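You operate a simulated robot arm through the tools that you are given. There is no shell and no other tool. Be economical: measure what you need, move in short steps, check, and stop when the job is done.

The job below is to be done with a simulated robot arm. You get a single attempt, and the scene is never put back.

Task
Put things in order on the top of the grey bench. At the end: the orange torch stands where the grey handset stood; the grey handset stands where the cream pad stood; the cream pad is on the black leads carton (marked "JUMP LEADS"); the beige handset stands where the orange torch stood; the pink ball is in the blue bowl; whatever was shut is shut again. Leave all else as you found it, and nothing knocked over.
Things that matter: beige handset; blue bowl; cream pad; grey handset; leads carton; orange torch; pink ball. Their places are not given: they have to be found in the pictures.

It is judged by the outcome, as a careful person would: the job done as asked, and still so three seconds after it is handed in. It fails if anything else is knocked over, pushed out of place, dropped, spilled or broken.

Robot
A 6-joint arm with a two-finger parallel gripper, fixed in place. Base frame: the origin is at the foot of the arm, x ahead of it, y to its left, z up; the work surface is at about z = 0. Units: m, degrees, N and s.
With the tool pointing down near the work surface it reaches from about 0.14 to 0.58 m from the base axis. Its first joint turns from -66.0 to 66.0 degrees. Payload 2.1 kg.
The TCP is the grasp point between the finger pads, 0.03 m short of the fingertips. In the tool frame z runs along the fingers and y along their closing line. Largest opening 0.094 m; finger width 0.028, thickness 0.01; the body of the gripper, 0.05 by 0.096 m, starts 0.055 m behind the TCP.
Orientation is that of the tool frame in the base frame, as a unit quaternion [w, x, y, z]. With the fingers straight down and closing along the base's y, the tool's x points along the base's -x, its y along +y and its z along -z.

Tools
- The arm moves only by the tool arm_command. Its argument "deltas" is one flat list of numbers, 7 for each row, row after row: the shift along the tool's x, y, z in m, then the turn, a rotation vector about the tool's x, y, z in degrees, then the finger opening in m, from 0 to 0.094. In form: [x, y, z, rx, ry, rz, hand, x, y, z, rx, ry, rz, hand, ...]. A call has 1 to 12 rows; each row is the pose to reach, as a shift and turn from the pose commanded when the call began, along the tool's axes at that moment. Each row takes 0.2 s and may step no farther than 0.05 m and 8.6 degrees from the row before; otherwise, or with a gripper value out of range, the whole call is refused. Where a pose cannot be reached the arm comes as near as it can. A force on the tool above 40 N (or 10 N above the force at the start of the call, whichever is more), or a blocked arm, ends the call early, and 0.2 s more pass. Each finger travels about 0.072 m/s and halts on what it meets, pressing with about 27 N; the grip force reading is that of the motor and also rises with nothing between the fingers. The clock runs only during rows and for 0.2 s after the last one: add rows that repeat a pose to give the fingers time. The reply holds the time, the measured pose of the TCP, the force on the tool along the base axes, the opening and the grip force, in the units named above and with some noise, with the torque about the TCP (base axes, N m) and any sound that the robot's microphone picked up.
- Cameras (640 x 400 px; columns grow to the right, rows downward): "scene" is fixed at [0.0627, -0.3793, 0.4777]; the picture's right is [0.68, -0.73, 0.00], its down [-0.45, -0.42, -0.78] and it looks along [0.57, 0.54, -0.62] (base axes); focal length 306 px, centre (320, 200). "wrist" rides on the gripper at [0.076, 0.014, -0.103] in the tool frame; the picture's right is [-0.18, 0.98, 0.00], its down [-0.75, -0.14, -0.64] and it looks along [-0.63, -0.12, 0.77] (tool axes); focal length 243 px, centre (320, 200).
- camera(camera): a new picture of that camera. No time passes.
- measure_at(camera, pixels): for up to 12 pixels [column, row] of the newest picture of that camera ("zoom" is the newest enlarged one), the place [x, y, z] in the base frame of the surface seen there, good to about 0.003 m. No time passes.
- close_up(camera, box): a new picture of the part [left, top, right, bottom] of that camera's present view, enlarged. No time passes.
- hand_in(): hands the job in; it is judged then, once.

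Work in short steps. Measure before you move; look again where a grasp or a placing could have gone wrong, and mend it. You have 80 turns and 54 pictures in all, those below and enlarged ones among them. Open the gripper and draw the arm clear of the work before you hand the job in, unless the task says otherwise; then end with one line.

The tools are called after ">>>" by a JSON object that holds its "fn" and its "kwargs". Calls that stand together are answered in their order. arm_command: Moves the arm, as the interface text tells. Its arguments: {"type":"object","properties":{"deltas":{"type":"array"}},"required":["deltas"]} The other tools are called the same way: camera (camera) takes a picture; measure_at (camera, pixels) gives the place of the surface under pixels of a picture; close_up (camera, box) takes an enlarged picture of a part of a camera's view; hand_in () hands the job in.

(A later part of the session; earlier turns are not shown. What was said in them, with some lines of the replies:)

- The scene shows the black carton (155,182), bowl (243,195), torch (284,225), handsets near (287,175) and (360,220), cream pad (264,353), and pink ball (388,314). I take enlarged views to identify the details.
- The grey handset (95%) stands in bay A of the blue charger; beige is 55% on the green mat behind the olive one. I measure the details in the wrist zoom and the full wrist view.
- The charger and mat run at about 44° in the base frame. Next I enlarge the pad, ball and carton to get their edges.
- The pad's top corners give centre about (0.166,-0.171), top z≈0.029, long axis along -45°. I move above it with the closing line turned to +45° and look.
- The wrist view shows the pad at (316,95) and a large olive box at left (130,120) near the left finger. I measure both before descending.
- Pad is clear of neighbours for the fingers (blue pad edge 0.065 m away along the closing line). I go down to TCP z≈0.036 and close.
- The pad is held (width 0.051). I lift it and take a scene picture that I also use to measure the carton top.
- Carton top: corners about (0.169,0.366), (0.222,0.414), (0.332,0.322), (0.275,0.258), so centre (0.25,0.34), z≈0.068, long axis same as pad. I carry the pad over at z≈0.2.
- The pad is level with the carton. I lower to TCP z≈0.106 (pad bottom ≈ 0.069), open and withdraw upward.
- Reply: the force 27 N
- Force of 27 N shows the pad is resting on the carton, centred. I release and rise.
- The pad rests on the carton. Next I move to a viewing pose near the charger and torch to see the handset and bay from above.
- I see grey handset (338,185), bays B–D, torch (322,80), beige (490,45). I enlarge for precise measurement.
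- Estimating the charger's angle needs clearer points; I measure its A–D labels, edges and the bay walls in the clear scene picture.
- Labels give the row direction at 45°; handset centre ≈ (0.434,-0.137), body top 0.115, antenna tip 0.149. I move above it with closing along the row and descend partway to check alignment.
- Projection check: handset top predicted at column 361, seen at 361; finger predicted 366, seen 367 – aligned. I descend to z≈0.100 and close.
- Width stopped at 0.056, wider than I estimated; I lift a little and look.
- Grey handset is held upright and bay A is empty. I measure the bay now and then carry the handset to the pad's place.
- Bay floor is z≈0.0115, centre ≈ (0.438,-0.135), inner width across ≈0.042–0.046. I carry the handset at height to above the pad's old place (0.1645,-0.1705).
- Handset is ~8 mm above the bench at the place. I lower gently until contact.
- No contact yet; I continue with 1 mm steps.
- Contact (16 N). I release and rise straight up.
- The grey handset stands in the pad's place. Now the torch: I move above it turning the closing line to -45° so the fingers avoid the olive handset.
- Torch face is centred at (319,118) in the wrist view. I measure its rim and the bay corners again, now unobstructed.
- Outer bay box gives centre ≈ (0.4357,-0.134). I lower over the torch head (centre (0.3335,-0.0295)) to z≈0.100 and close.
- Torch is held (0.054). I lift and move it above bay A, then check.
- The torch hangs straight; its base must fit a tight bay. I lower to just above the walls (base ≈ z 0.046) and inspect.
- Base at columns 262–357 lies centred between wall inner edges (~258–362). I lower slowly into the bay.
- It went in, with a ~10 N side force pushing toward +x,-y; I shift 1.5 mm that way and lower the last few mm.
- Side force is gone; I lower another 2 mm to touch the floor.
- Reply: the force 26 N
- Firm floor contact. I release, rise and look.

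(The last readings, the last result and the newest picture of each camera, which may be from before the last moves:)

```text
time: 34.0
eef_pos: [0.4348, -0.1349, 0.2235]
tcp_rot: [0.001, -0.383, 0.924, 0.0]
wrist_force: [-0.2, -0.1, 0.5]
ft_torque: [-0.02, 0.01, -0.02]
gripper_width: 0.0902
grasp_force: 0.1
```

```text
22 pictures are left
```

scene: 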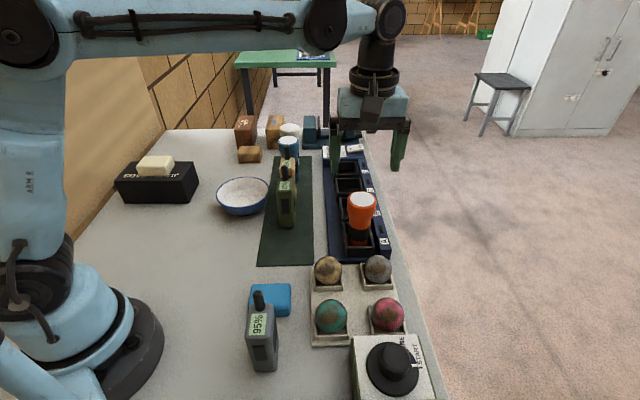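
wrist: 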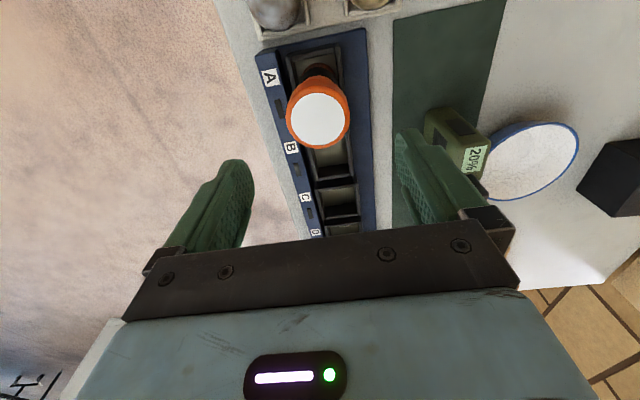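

Torch is upright in bay A. I move above the beige handset (estimated centre (0.454,0.089)) and look.

>>> {"fn": "arm_command", "kwargs": {"deltas": [-0.0287, 0.0241, 0, 0, 0, 0, 0.09, -0.0573, 0.0483, 0, 0, 0, 0, 0.09, -0.086, 0.0724, 0, 0, 0, 0, 0.09, -0.1147, 0.0965, 0, 0, 0, 0, 0.09, -0.1433, 0.1207, 0, 0, 0, 0, 0.09, -0.172, 0.1448, 0, 0, 0, 0, 0.09]}}

>>> {"fn": "close_up", "kwargs": {"camera": "wrist", "box": [220, 30, 440, 190]}}

>>> {"fn": "measure_at", "kwargs": {"camera": "zoom", "pixels": [[320, 200], [300, 180], [340, 180], [300, 220], [340, 220], [320, 260]]}}

```text
time: 35.4
eef_pos: [0.453, 0.0903, 0.2241]
tcp_rot: [0.001, -0.382, 0.924, 0.0]
wrist_force: [0.0, 0.6, 0.3]
ft_torque: [0.05, 0.01, -0.01]
gripper_width: 0.0902
grasp_force: 0.0
```

```text
2.50 times, centred on (330, 110) of wrist
```

zoom: 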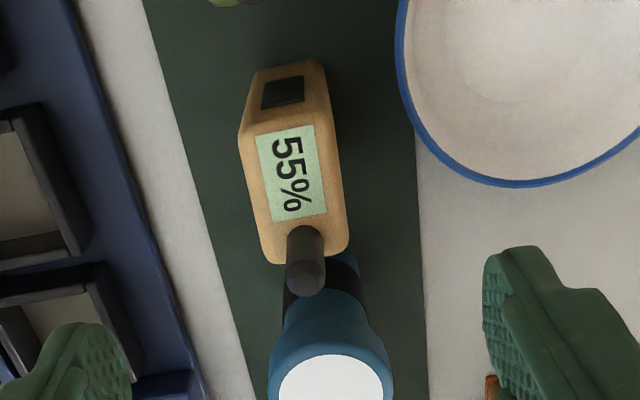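

```text
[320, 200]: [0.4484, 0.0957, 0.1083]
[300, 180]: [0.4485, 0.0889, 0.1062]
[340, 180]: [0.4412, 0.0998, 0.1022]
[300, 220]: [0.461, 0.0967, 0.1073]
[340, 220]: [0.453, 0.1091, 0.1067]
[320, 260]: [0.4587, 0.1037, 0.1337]
```

>>> {"fn": "measure_at", "kwargs": {"camera": "zoom", "pixels": [[250, 138], [312, 126], [340, 235], [275, 252], [295, 190], [258, 200], [332, 180], [305, 275], [282, 395], [385, 380], [295, 330], [335, 375]]}}

```text
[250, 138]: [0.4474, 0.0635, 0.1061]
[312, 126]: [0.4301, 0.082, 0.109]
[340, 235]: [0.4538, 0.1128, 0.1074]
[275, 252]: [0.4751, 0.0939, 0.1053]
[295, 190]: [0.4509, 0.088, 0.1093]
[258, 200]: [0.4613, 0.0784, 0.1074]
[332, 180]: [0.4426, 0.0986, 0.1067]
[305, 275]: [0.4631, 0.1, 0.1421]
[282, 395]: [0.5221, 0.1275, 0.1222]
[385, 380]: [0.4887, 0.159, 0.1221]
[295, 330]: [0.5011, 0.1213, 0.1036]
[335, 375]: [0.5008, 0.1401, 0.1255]
```

Beige body top centre ≈ (0.4516,0.0881), top 0.107, antenna tip 0.142. I descend to z≈0.094 and close.

>>> {"fn": "arm_command", "kwargs": {"deltas": [0.0025, -0.0006, 0.04, 0, 0, 0, 0.08, 0.0025, -0.0006, 0.08, 0, 0, 0, 0.075, 0.0025, -0.0006, 0.11, 0, 0, 0, 0.075, 0.0025, -0.0006, 0.13, 0, 0, 0, 0.075, 0.0025, -0.0006, 0.13, 0, 0, 0, 0.05, 0.0025, -0.0006, 0.13, 0, 0, 0, 0.03, 0.0025, -0.0006, 0.13, 0, 0, 0, 0.02, 0.0025, -0.0006, 0.13, 0, 0, 0, 0.02]}}

```text
time: 37.2
eef_pos: [0.4534, 0.0864, 0.0927]
tcp_rot: [0.001, -0.383, 0.924, -0.001]
wrist_force: [-0.6, -0.1, -0.3]
ft_torque: [-0.04, -0.02, 0.01]
gripper_width: 0.0384
grasp_force: 27.4
```

Beige is held. I lift high enough to clear the olive antenna (0.142), carry it along the row to the torch's old place, and descend partway.

>>> {"fn": "arm_command", "kwargs": {"deltas": [0, 0, -0.045, 0, 0, 0, 0.02, 0, 0, -0.09, 0, 0, 0, 0.02, 0, 0, -0.135, 0, 0, 0, 0.02, 0, 0, -0.17, 0, 0, 0, 0.02, 0.0417, 0, -0.175, 0, 0, 0, 0.02, 0.0834, 0.0005, -0.175, 0, 0, 0, 0.02, 0.1251, 0.001, -0.175, 0, 0, 0, 0.02, 0.1668, 0.001, -0.175, 0, 0, 0, 0.02, 0.1668, 0.001, -0.175, 0, 0, 0, 0.02]}}

>>> {"fn": "camera", "kwargs": {"camera": "scene"}}

```text
time: 39.2
eef_pos: [0.3337, -0.032, 0.2699]
tcp_rot: [0.001, -0.383, 0.924, 0.0]
wrist_force: [1.4, -0.6, -2.4]
ft_torque: [0.01, 0.01, 0.02]
gripper_width: 0.0379
grasp_force: 26.5
```

```text
20 pictures are left
```

scene: 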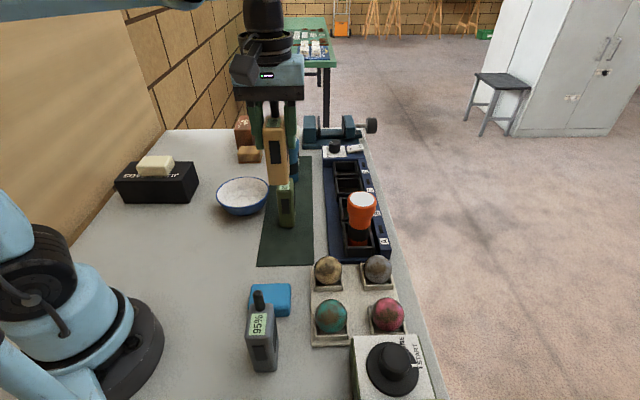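

Beige is above the torch's place with olive clear. I descend to just above the mat.

>>> {"fn": "arm_command", "kwargs": {"deltas": [-0.0006, 0.0008, 0.045, 0, 0, 0, 0.02, -0.0006, 0.0008, 0.09, 0, 0, 0, 0.02, -0.0006, 0.0008, 0.13, 0, 0, 0, 0.02, -0.0006, 0.0008, 0.16, 0, 0, 0, 0.02, -0.0006, 0.0008, 0.172, 0, 0, 0, 0.02, -0.0006, 0.0008, 0.175, 0, 0, 0, 0.02]}}

>>> {"fn": "close_up", "kwargs": {"camera": "scene", "box": [220, 120, 380, 280]}}

```text
time: 40.6
eef_pos: [0.3345, -0.0293, 0.094]
tcp_rot: [0.002, -0.383, 0.924, 0.0]
wrist_force: [0.3, -0.7, -2.3]
ft_torque: [-0.02, 0.0, 0.0]
gripper_width: 0.038
grasp_force: 26.7
```

```text
2.50 times, centred on (300, 200) of scene
```

zoom: 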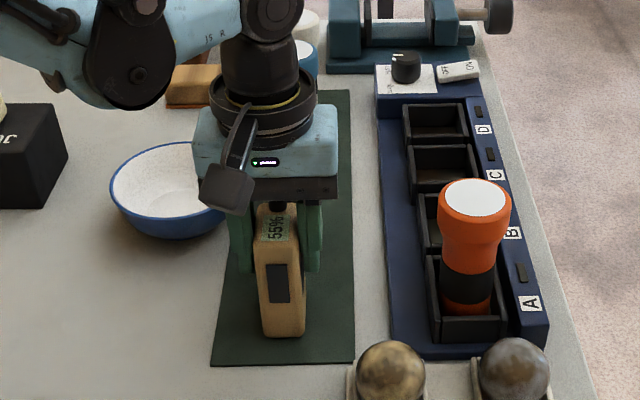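

Nearly touching. I lower 1 mm at a time for contact.

>>> {"fn": "arm_command", "kwargs": {"deltas": [0, 0, 0.001, 0, 0, 0, 0.02, 0, 0, 0.002, 0, 0, 0, 0.02]}}

```text
time: 41.2
eef_pos: [0.3354, -0.0283, 0.0919]
tcp_rot: [0.002, -0.383, 0.924, 0.0]
wrist_force: [-1.6, 1.4, 26.8]
ft_torque: [0.02, 0.05, 0.0]
gripper_width: 0.0382
grasp_force: 27.0
```

Contact (27 N). I release and rise.

>>> {"fn": "arm_command", "kwargs": {"deltas": [0, 0, -0.001, 0, 0, 0, 0.045, 0, 0, -0.001, 0, 0, 0, 0.06, 0, 0, -0.001, 0, 0, 0, 0.07, 0, 0, -0.001, 0, 0, 0, 0.07, 0, 0, -0.03, 0, 0, 0, 0.07, 0, 0, -0.07, 0, 0, 0, 0.075, 0, 0, -0.115, 0, 0, 0, 0.085, 0, 0, -0.15, 0, 0, 0, 0.09]}}

>>> {"fn": "camera", "kwargs": {"camera": "scene"}}

```text
time: 43.0
eef_pos: [0.3344, -0.0291, 0.2414]
tcp_rot: [0.001, -0.384, 0.923, -0.001]
wrist_force: [-0.4, 0.9, 0.1]
ft_torque: [0.0, 0.01, -0.01]
gripper_width: 0.0902
grasp_force: 0.0
```

```text
18 pictures are left
```

scene: 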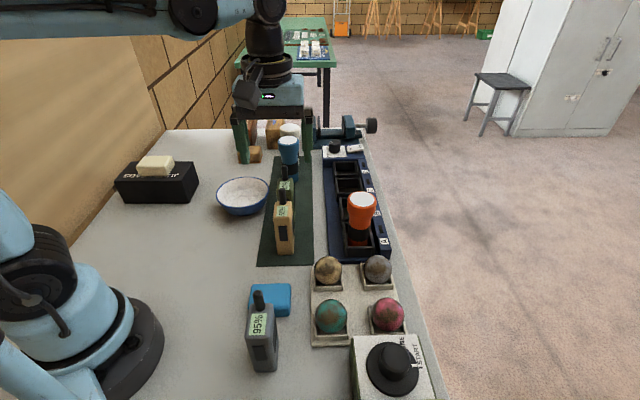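

Beige stands in the torch's place. Now I move above the pink ball and look.

>>> {"fn": "arm_command", "kwargs": {"deltas": [0.0301, -0.0284, 0, 0, 0, 0, 0.09, 0.0602, -0.0567, 0, 0, 0, 0, 0.09, 0.0903, -0.085, 0, 0, 0, 0, 0.09, 0.1204, -0.1134, 0, 0, 0, 0, 0.09, 0.1505, -0.1418, 0, 0, 0, 0, 0.09, 0.1806, -0.1701, 0.02, 0, 0, 0, 0.09]}}

>>> {"fn": "close_up", "kwargs": {"camera": "wrist", "box": [200, 0, 440, 200]}}

>>> {"fn": "measure_at", "kwargs": {"camera": "zoom", "pixels": [[320, 200], [300, 240]]}}

```text
time: 44.4
eef_pos: [0.3253, -0.277, 0.2213]
tcp_rot: [0.0, -0.383, 0.924, -0.001]
wrist_force: [-0.5, -0.9, 0.2]
ft_torque: [-0.02, -0.01, -0.03]
gripper_width: 0.0901
grasp_force: 0.0
```

```text
2.00 times, centred on (320, 100) of wrist
```

zoom: 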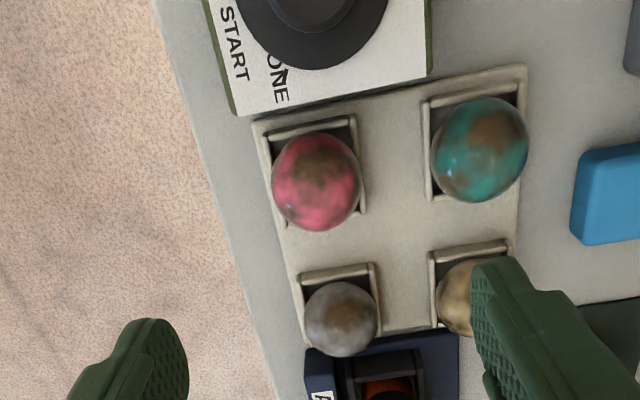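

```text
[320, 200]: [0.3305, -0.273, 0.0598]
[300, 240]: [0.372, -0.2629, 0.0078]
```

>>> {"fn": "measure_at", "kwargs": {"camera": "zoom", "pixels": [[317, 180], [317, 165], [280, 185], [354, 185], [317, 222], [317, 140], [310, 200], [355, 130], [272, 140], [330, 95], [362, 205], [270, 105]]}}

```text
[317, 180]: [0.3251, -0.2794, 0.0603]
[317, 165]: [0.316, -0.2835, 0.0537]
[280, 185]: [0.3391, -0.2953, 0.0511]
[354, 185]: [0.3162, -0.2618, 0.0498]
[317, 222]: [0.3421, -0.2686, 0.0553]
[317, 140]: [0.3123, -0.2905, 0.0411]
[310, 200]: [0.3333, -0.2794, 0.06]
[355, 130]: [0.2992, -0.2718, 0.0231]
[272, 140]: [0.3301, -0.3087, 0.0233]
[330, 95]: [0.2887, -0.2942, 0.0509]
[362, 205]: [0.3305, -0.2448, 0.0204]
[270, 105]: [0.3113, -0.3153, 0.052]
```

Ball: centre ≈ (0.328,-0.277), radius ≈0.024, top 0.061; cup walls reach z≈0.022 and timer box edge is ~0.037 m away along -u. I descend to TCP z≈0.056 (tips above cup walls) and close.

>>> {"fn": "arm_command", "kwargs": {"deltas": [-0.0019, -0.0019, 0.045, 0, 0, 0, 0.08, -0.0019, -0.0019, 0.09, 0, 0, 0, 0.075, -0.0019, -0.0019, 0.13, 0, 0, 0, 0.075, -0.0019, -0.0019, 0.155, 0, 0, 0, 0.075, -0.0019, -0.0019, 0.165, 0, 0, 0, 0.075, -0.0019, -0.0019, 0.165, 0, 0, 0, 0.05, -0.0019, -0.0019, 0.165, 0, 0, 0, 0.035, -0.0019, -0.0019, 0.165, 0, 0, 0, 0.03, -0.0019, -0.0019, 0.165, 0, 0, 0, 0.03]}}

>>> {"fn": "close_up", "kwargs": {"camera": "scene", "box": [290, 240, 450, 400]}}

```text
time: 46.4
eef_pos: [0.3304, -0.2775, 0.056]
tcp_rot: [0.002, -0.384, 0.923, -0.001]
wrist_force: [1.3, -0.9, 0.5]
ft_torque: [-0.08, -0.06, -0.01]
gripper_width: 0.0508
grasp_force: 26.8
```

```text
2.50 times, centred on (370, 320) of scene
```

zoom: 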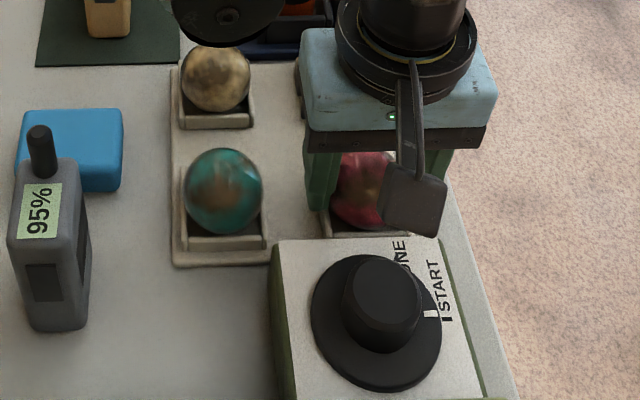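

Ball is held (0.051). I lift it and measure the bowl rim from the wrist-free scene picture.

>>> {"fn": "arm_command", "kwargs": {"deltas": [0, 0, -0.03, 0, 0, 0, 0.03, 0, 0, -0.07, 0, 0, 0, 0.03, 0, 0, -0.115, 0, 0, 0, 0.03, 0, 0, -0.16, 0, 0, 0, 0.03, 0, 0, -0.165, 0, 0, 0, 0.03]}}

>>> {"fn": "camera", "kwargs": {"camera": "scene"}}

>>> {"fn": "close_up", "kwargs": {"camera": "scene", "box": [200, 160, 290, 230]}}

```text
time: 47.6
eef_pos: [0.3296, -0.2776, 0.2231]
tcp_rot: [0.002, -0.384, 0.923, 0.0]
wrist_force: [0.9, 0.3, -1.4]
ft_torque: [-0.02, -0.03, -0.01]
gripper_width: 0.0509
grasp_force: 27.2
```

```text
15 pictures are left
```

scene: 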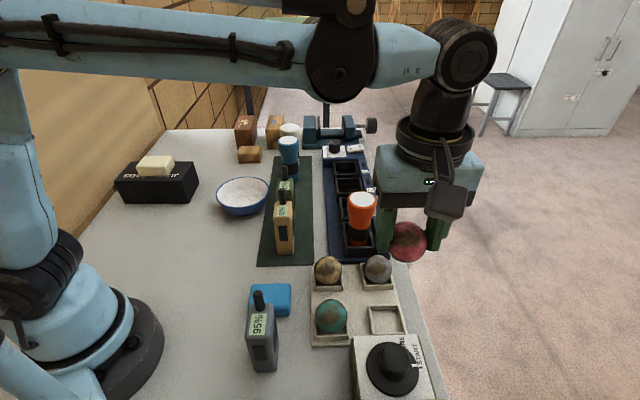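

```text
5.71 times, centred on (245, 195) of scene
```

zoom: 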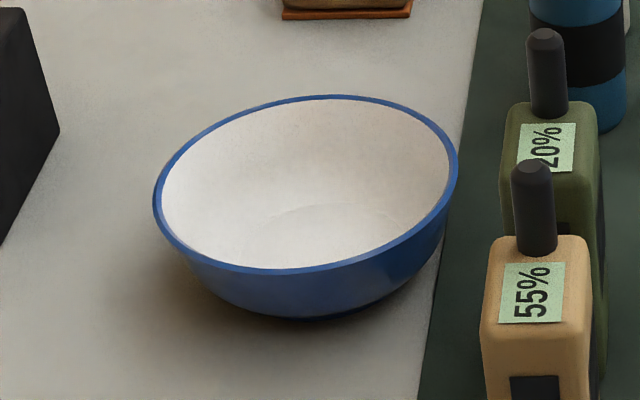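

>>> {"fn": "measure_at", "kwargs": {"camera": "zoom", "pixels": [[156, 205], [456, 165], [330, 98], [285, 271], [330, 230], [300, 250], [240, 118], [400, 238], [300, 220]]}}

```text
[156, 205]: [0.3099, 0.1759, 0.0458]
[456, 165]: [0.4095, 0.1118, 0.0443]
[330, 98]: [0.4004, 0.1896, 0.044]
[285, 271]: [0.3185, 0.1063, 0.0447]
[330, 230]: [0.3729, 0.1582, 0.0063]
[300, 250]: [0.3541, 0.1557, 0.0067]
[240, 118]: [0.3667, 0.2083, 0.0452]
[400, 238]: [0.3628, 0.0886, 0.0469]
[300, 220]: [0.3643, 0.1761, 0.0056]
```

Rim centre ≈ (0.361,0.149), radius ≈0.059, floor z≈0.006. I carry the ball over at height.

>>> {"fn": "arm_command", "kwargs": {"deltas": [-0.0324, 0.0279, 0, 0, 0, 0, 0.03, -0.0648, 0.0559, 0, 0, 0, 0, 0.03, -0.0971, 0.0838, 0, 0, 0, 0, 0.03, -0.1295, 0.1118, 0, 0, 0, 0, 0.03, -0.1619, 0.1397, 0, 0, 0, 0, 0.03, -0.1943, 0.1676, 0, 0, 0, 0, 0.03, -0.2267, 0.1956, 0, 0, 0, 0, 0.03, -0.259, 0.2235, 0, 0, 0, 0, 0.03, -0.2914, 0.2515, 0, 0, 0, 0, 0.03, -0.3238, 0.2794, 0, 0, 0, 0, 0.03, -0.3238, 0.2794, 0.04, 0, 0, 0, 0.03, -0.3238, 0.2794, 0.08, 0, 0, 0, 0.03]}}

>>> {"fn": "close_up", "kwargs": {"camera": "scene", "box": [170, 90, 330, 230]}}

```text
time: 50.2
eef_pos: [0.361, 0.1493, 0.1414]
tcp_rot: [0.001, -0.383, 0.924, 0.0]
wrist_force: [-0.6, -0.1, -1.4]
ft_torque: [-0.02, 0.01, -0.01]
gripper_width: 0.0508
grasp_force: 26.6
```

```text
2.86 times, centred on (250, 160) of scene
```

zoom: 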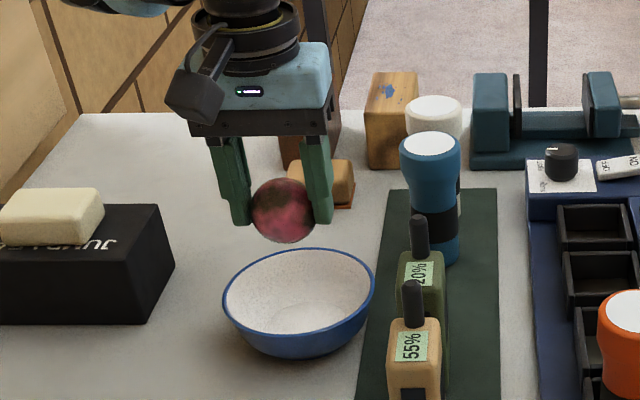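

Ball is centred over the bowl and olive is clear. I lower to TCP z≈0.056.

>>> {"fn": "arm_command", "kwargs": {"deltas": [0, 0, 0.04, 0, 0, 0, 0.03, 0, 0, 0.065, 0, 0, 0, 0.03, 0, 0, 0.078, 0, 0, 0, 0.03, 0, 0, 0.085, 0, 0, 0, 0.03, 0, 0, 0.085, 0, 0, 0, 0.03]}}

>>> {"fn": "close_up", "kwargs": {"camera": "scene", "box": [200, 130, 300, 230]}}

```text
time: 51.4
eef_pos: [0.3612, 0.1474, 0.0565]
tcp_rot: [0.002, -0.384, 0.923, -0.001]
wrist_force: [-0.6, 0.0, -1.6]
ft_torque: [0.0, 0.01, 0.01]
gripper_width: 0.0509
grasp_force: 27.1
```

```text
4.00 times, centred on (250, 180) of scene
```

zoom: 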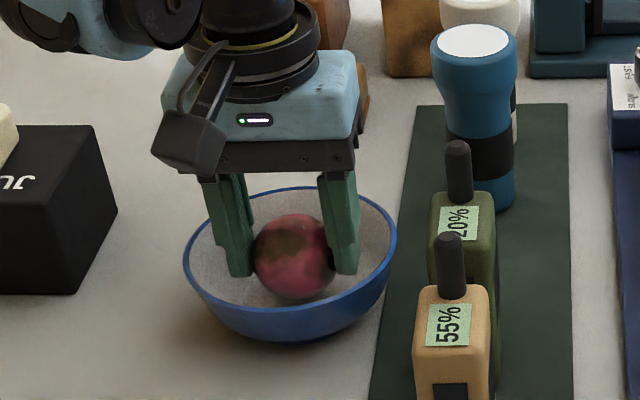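

Fits well, no contact yet. I lower 4 mm more, open slightly and rise.

>>> {"fn": "arm_command", "kwargs": {"deltas": [0, 0, 0.002, 0, 0, 0, 0.03, 0, 0, 0.004, 0, 0, 0, 0.03, 0, 0, 0.004, 0, 0, 0, 0.055, 0, 0, 0.004, 0, 0, 0, 0.061, 0, 0, 0.004, 0, 0, 0, 0.062, 0, 0, -0.02, 0, 0, 0, 0.062, 0, 0, -0.06, 0, 0, 0, 0.062, 0, 0, -0.1, 0, 0, 0, 0.07, 0, 0, -0.15, 0, 0, 0, 0.08, 0, 0, -0.18, 0, 0, 0, 0.09]}}

>>> {"fn": "camera", "kwargs": {"camera": "scene"}}

```text
time: 53.6
eef_pos: [0.3594, 0.1483, 0.2375]
tcp_rot: [0.001, -0.383, 0.924, -0.001]
wrist_force: [-0.4, 0.2, 0.0]
ft_torque: [0.0, 0.01, 0.03]
gripper_width: 0.0903
grasp_force: 0.1
```

```text
11 pictures are left
```

scene: 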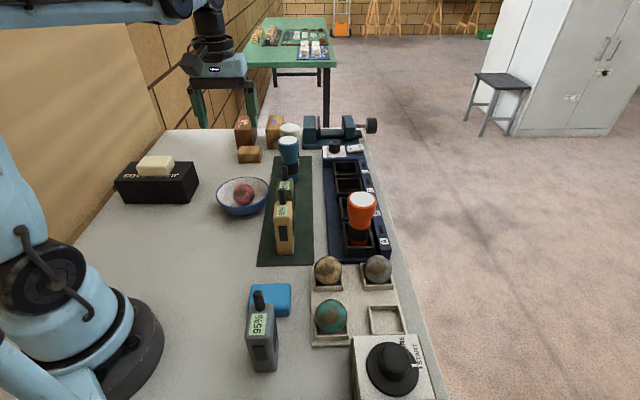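

All items are in place: pad on carton, grey at the pad's spot, torch in bay A, beige at the torch's spot, ball in the bowl. I draw the arm back clear and take one last check.

>>> {"fn": "arm_command", "kwargs": {"deltas": [0.035, 0.012, -0.02, 0, 0, 0, 0.09, 0.07, 0.024, -0.03, 0, 0, 0, 0.09, 0.106, 0.035, -0.03, 0, 0, 0, 0.09]}}

>>> {"fn": "close_up", "kwargs": {"camera": "scene", "box": [90, 110, 450, 400]}}

```text
time: 54.4
eef_pos: [0.2596, 0.0983, 0.2682]
tcp_rot: [0.001, -0.384, 0.923, -0.001]
wrist_force: [-0.6, 0.2, 0.5]
ft_torque: [-0.02, 0.0, 0.0]
gripper_width: 0.0902
grasp_force: 0.0
```

```text
1.38 times, centred on (270, 255) of scene
```

zoom: 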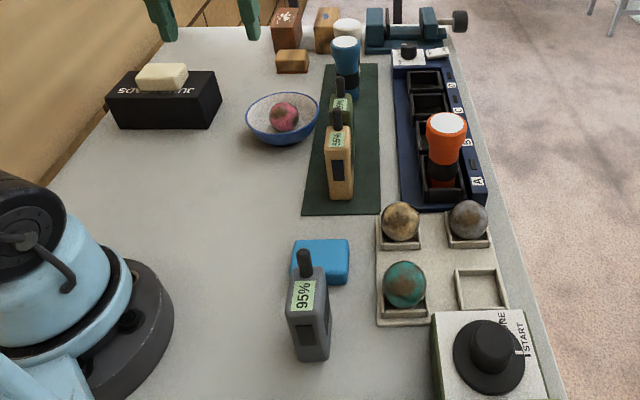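

Everything is standing and settled, and the arm is clear. I hand the job in.

>>> {"fn": "hand_in", "kwargs": {}}

```text
The job is handed in.
```

The job is done and handed in. The orange torch stands in charger bay A where the grey handset stood, the grey handset is where the cream pad was, and the cream pad is on the leads carton. The beige handset is where the torch stood and the pink ball is in the blue bowl; I opened nothing, so nothing needed shutting, and nothing was knocked over.
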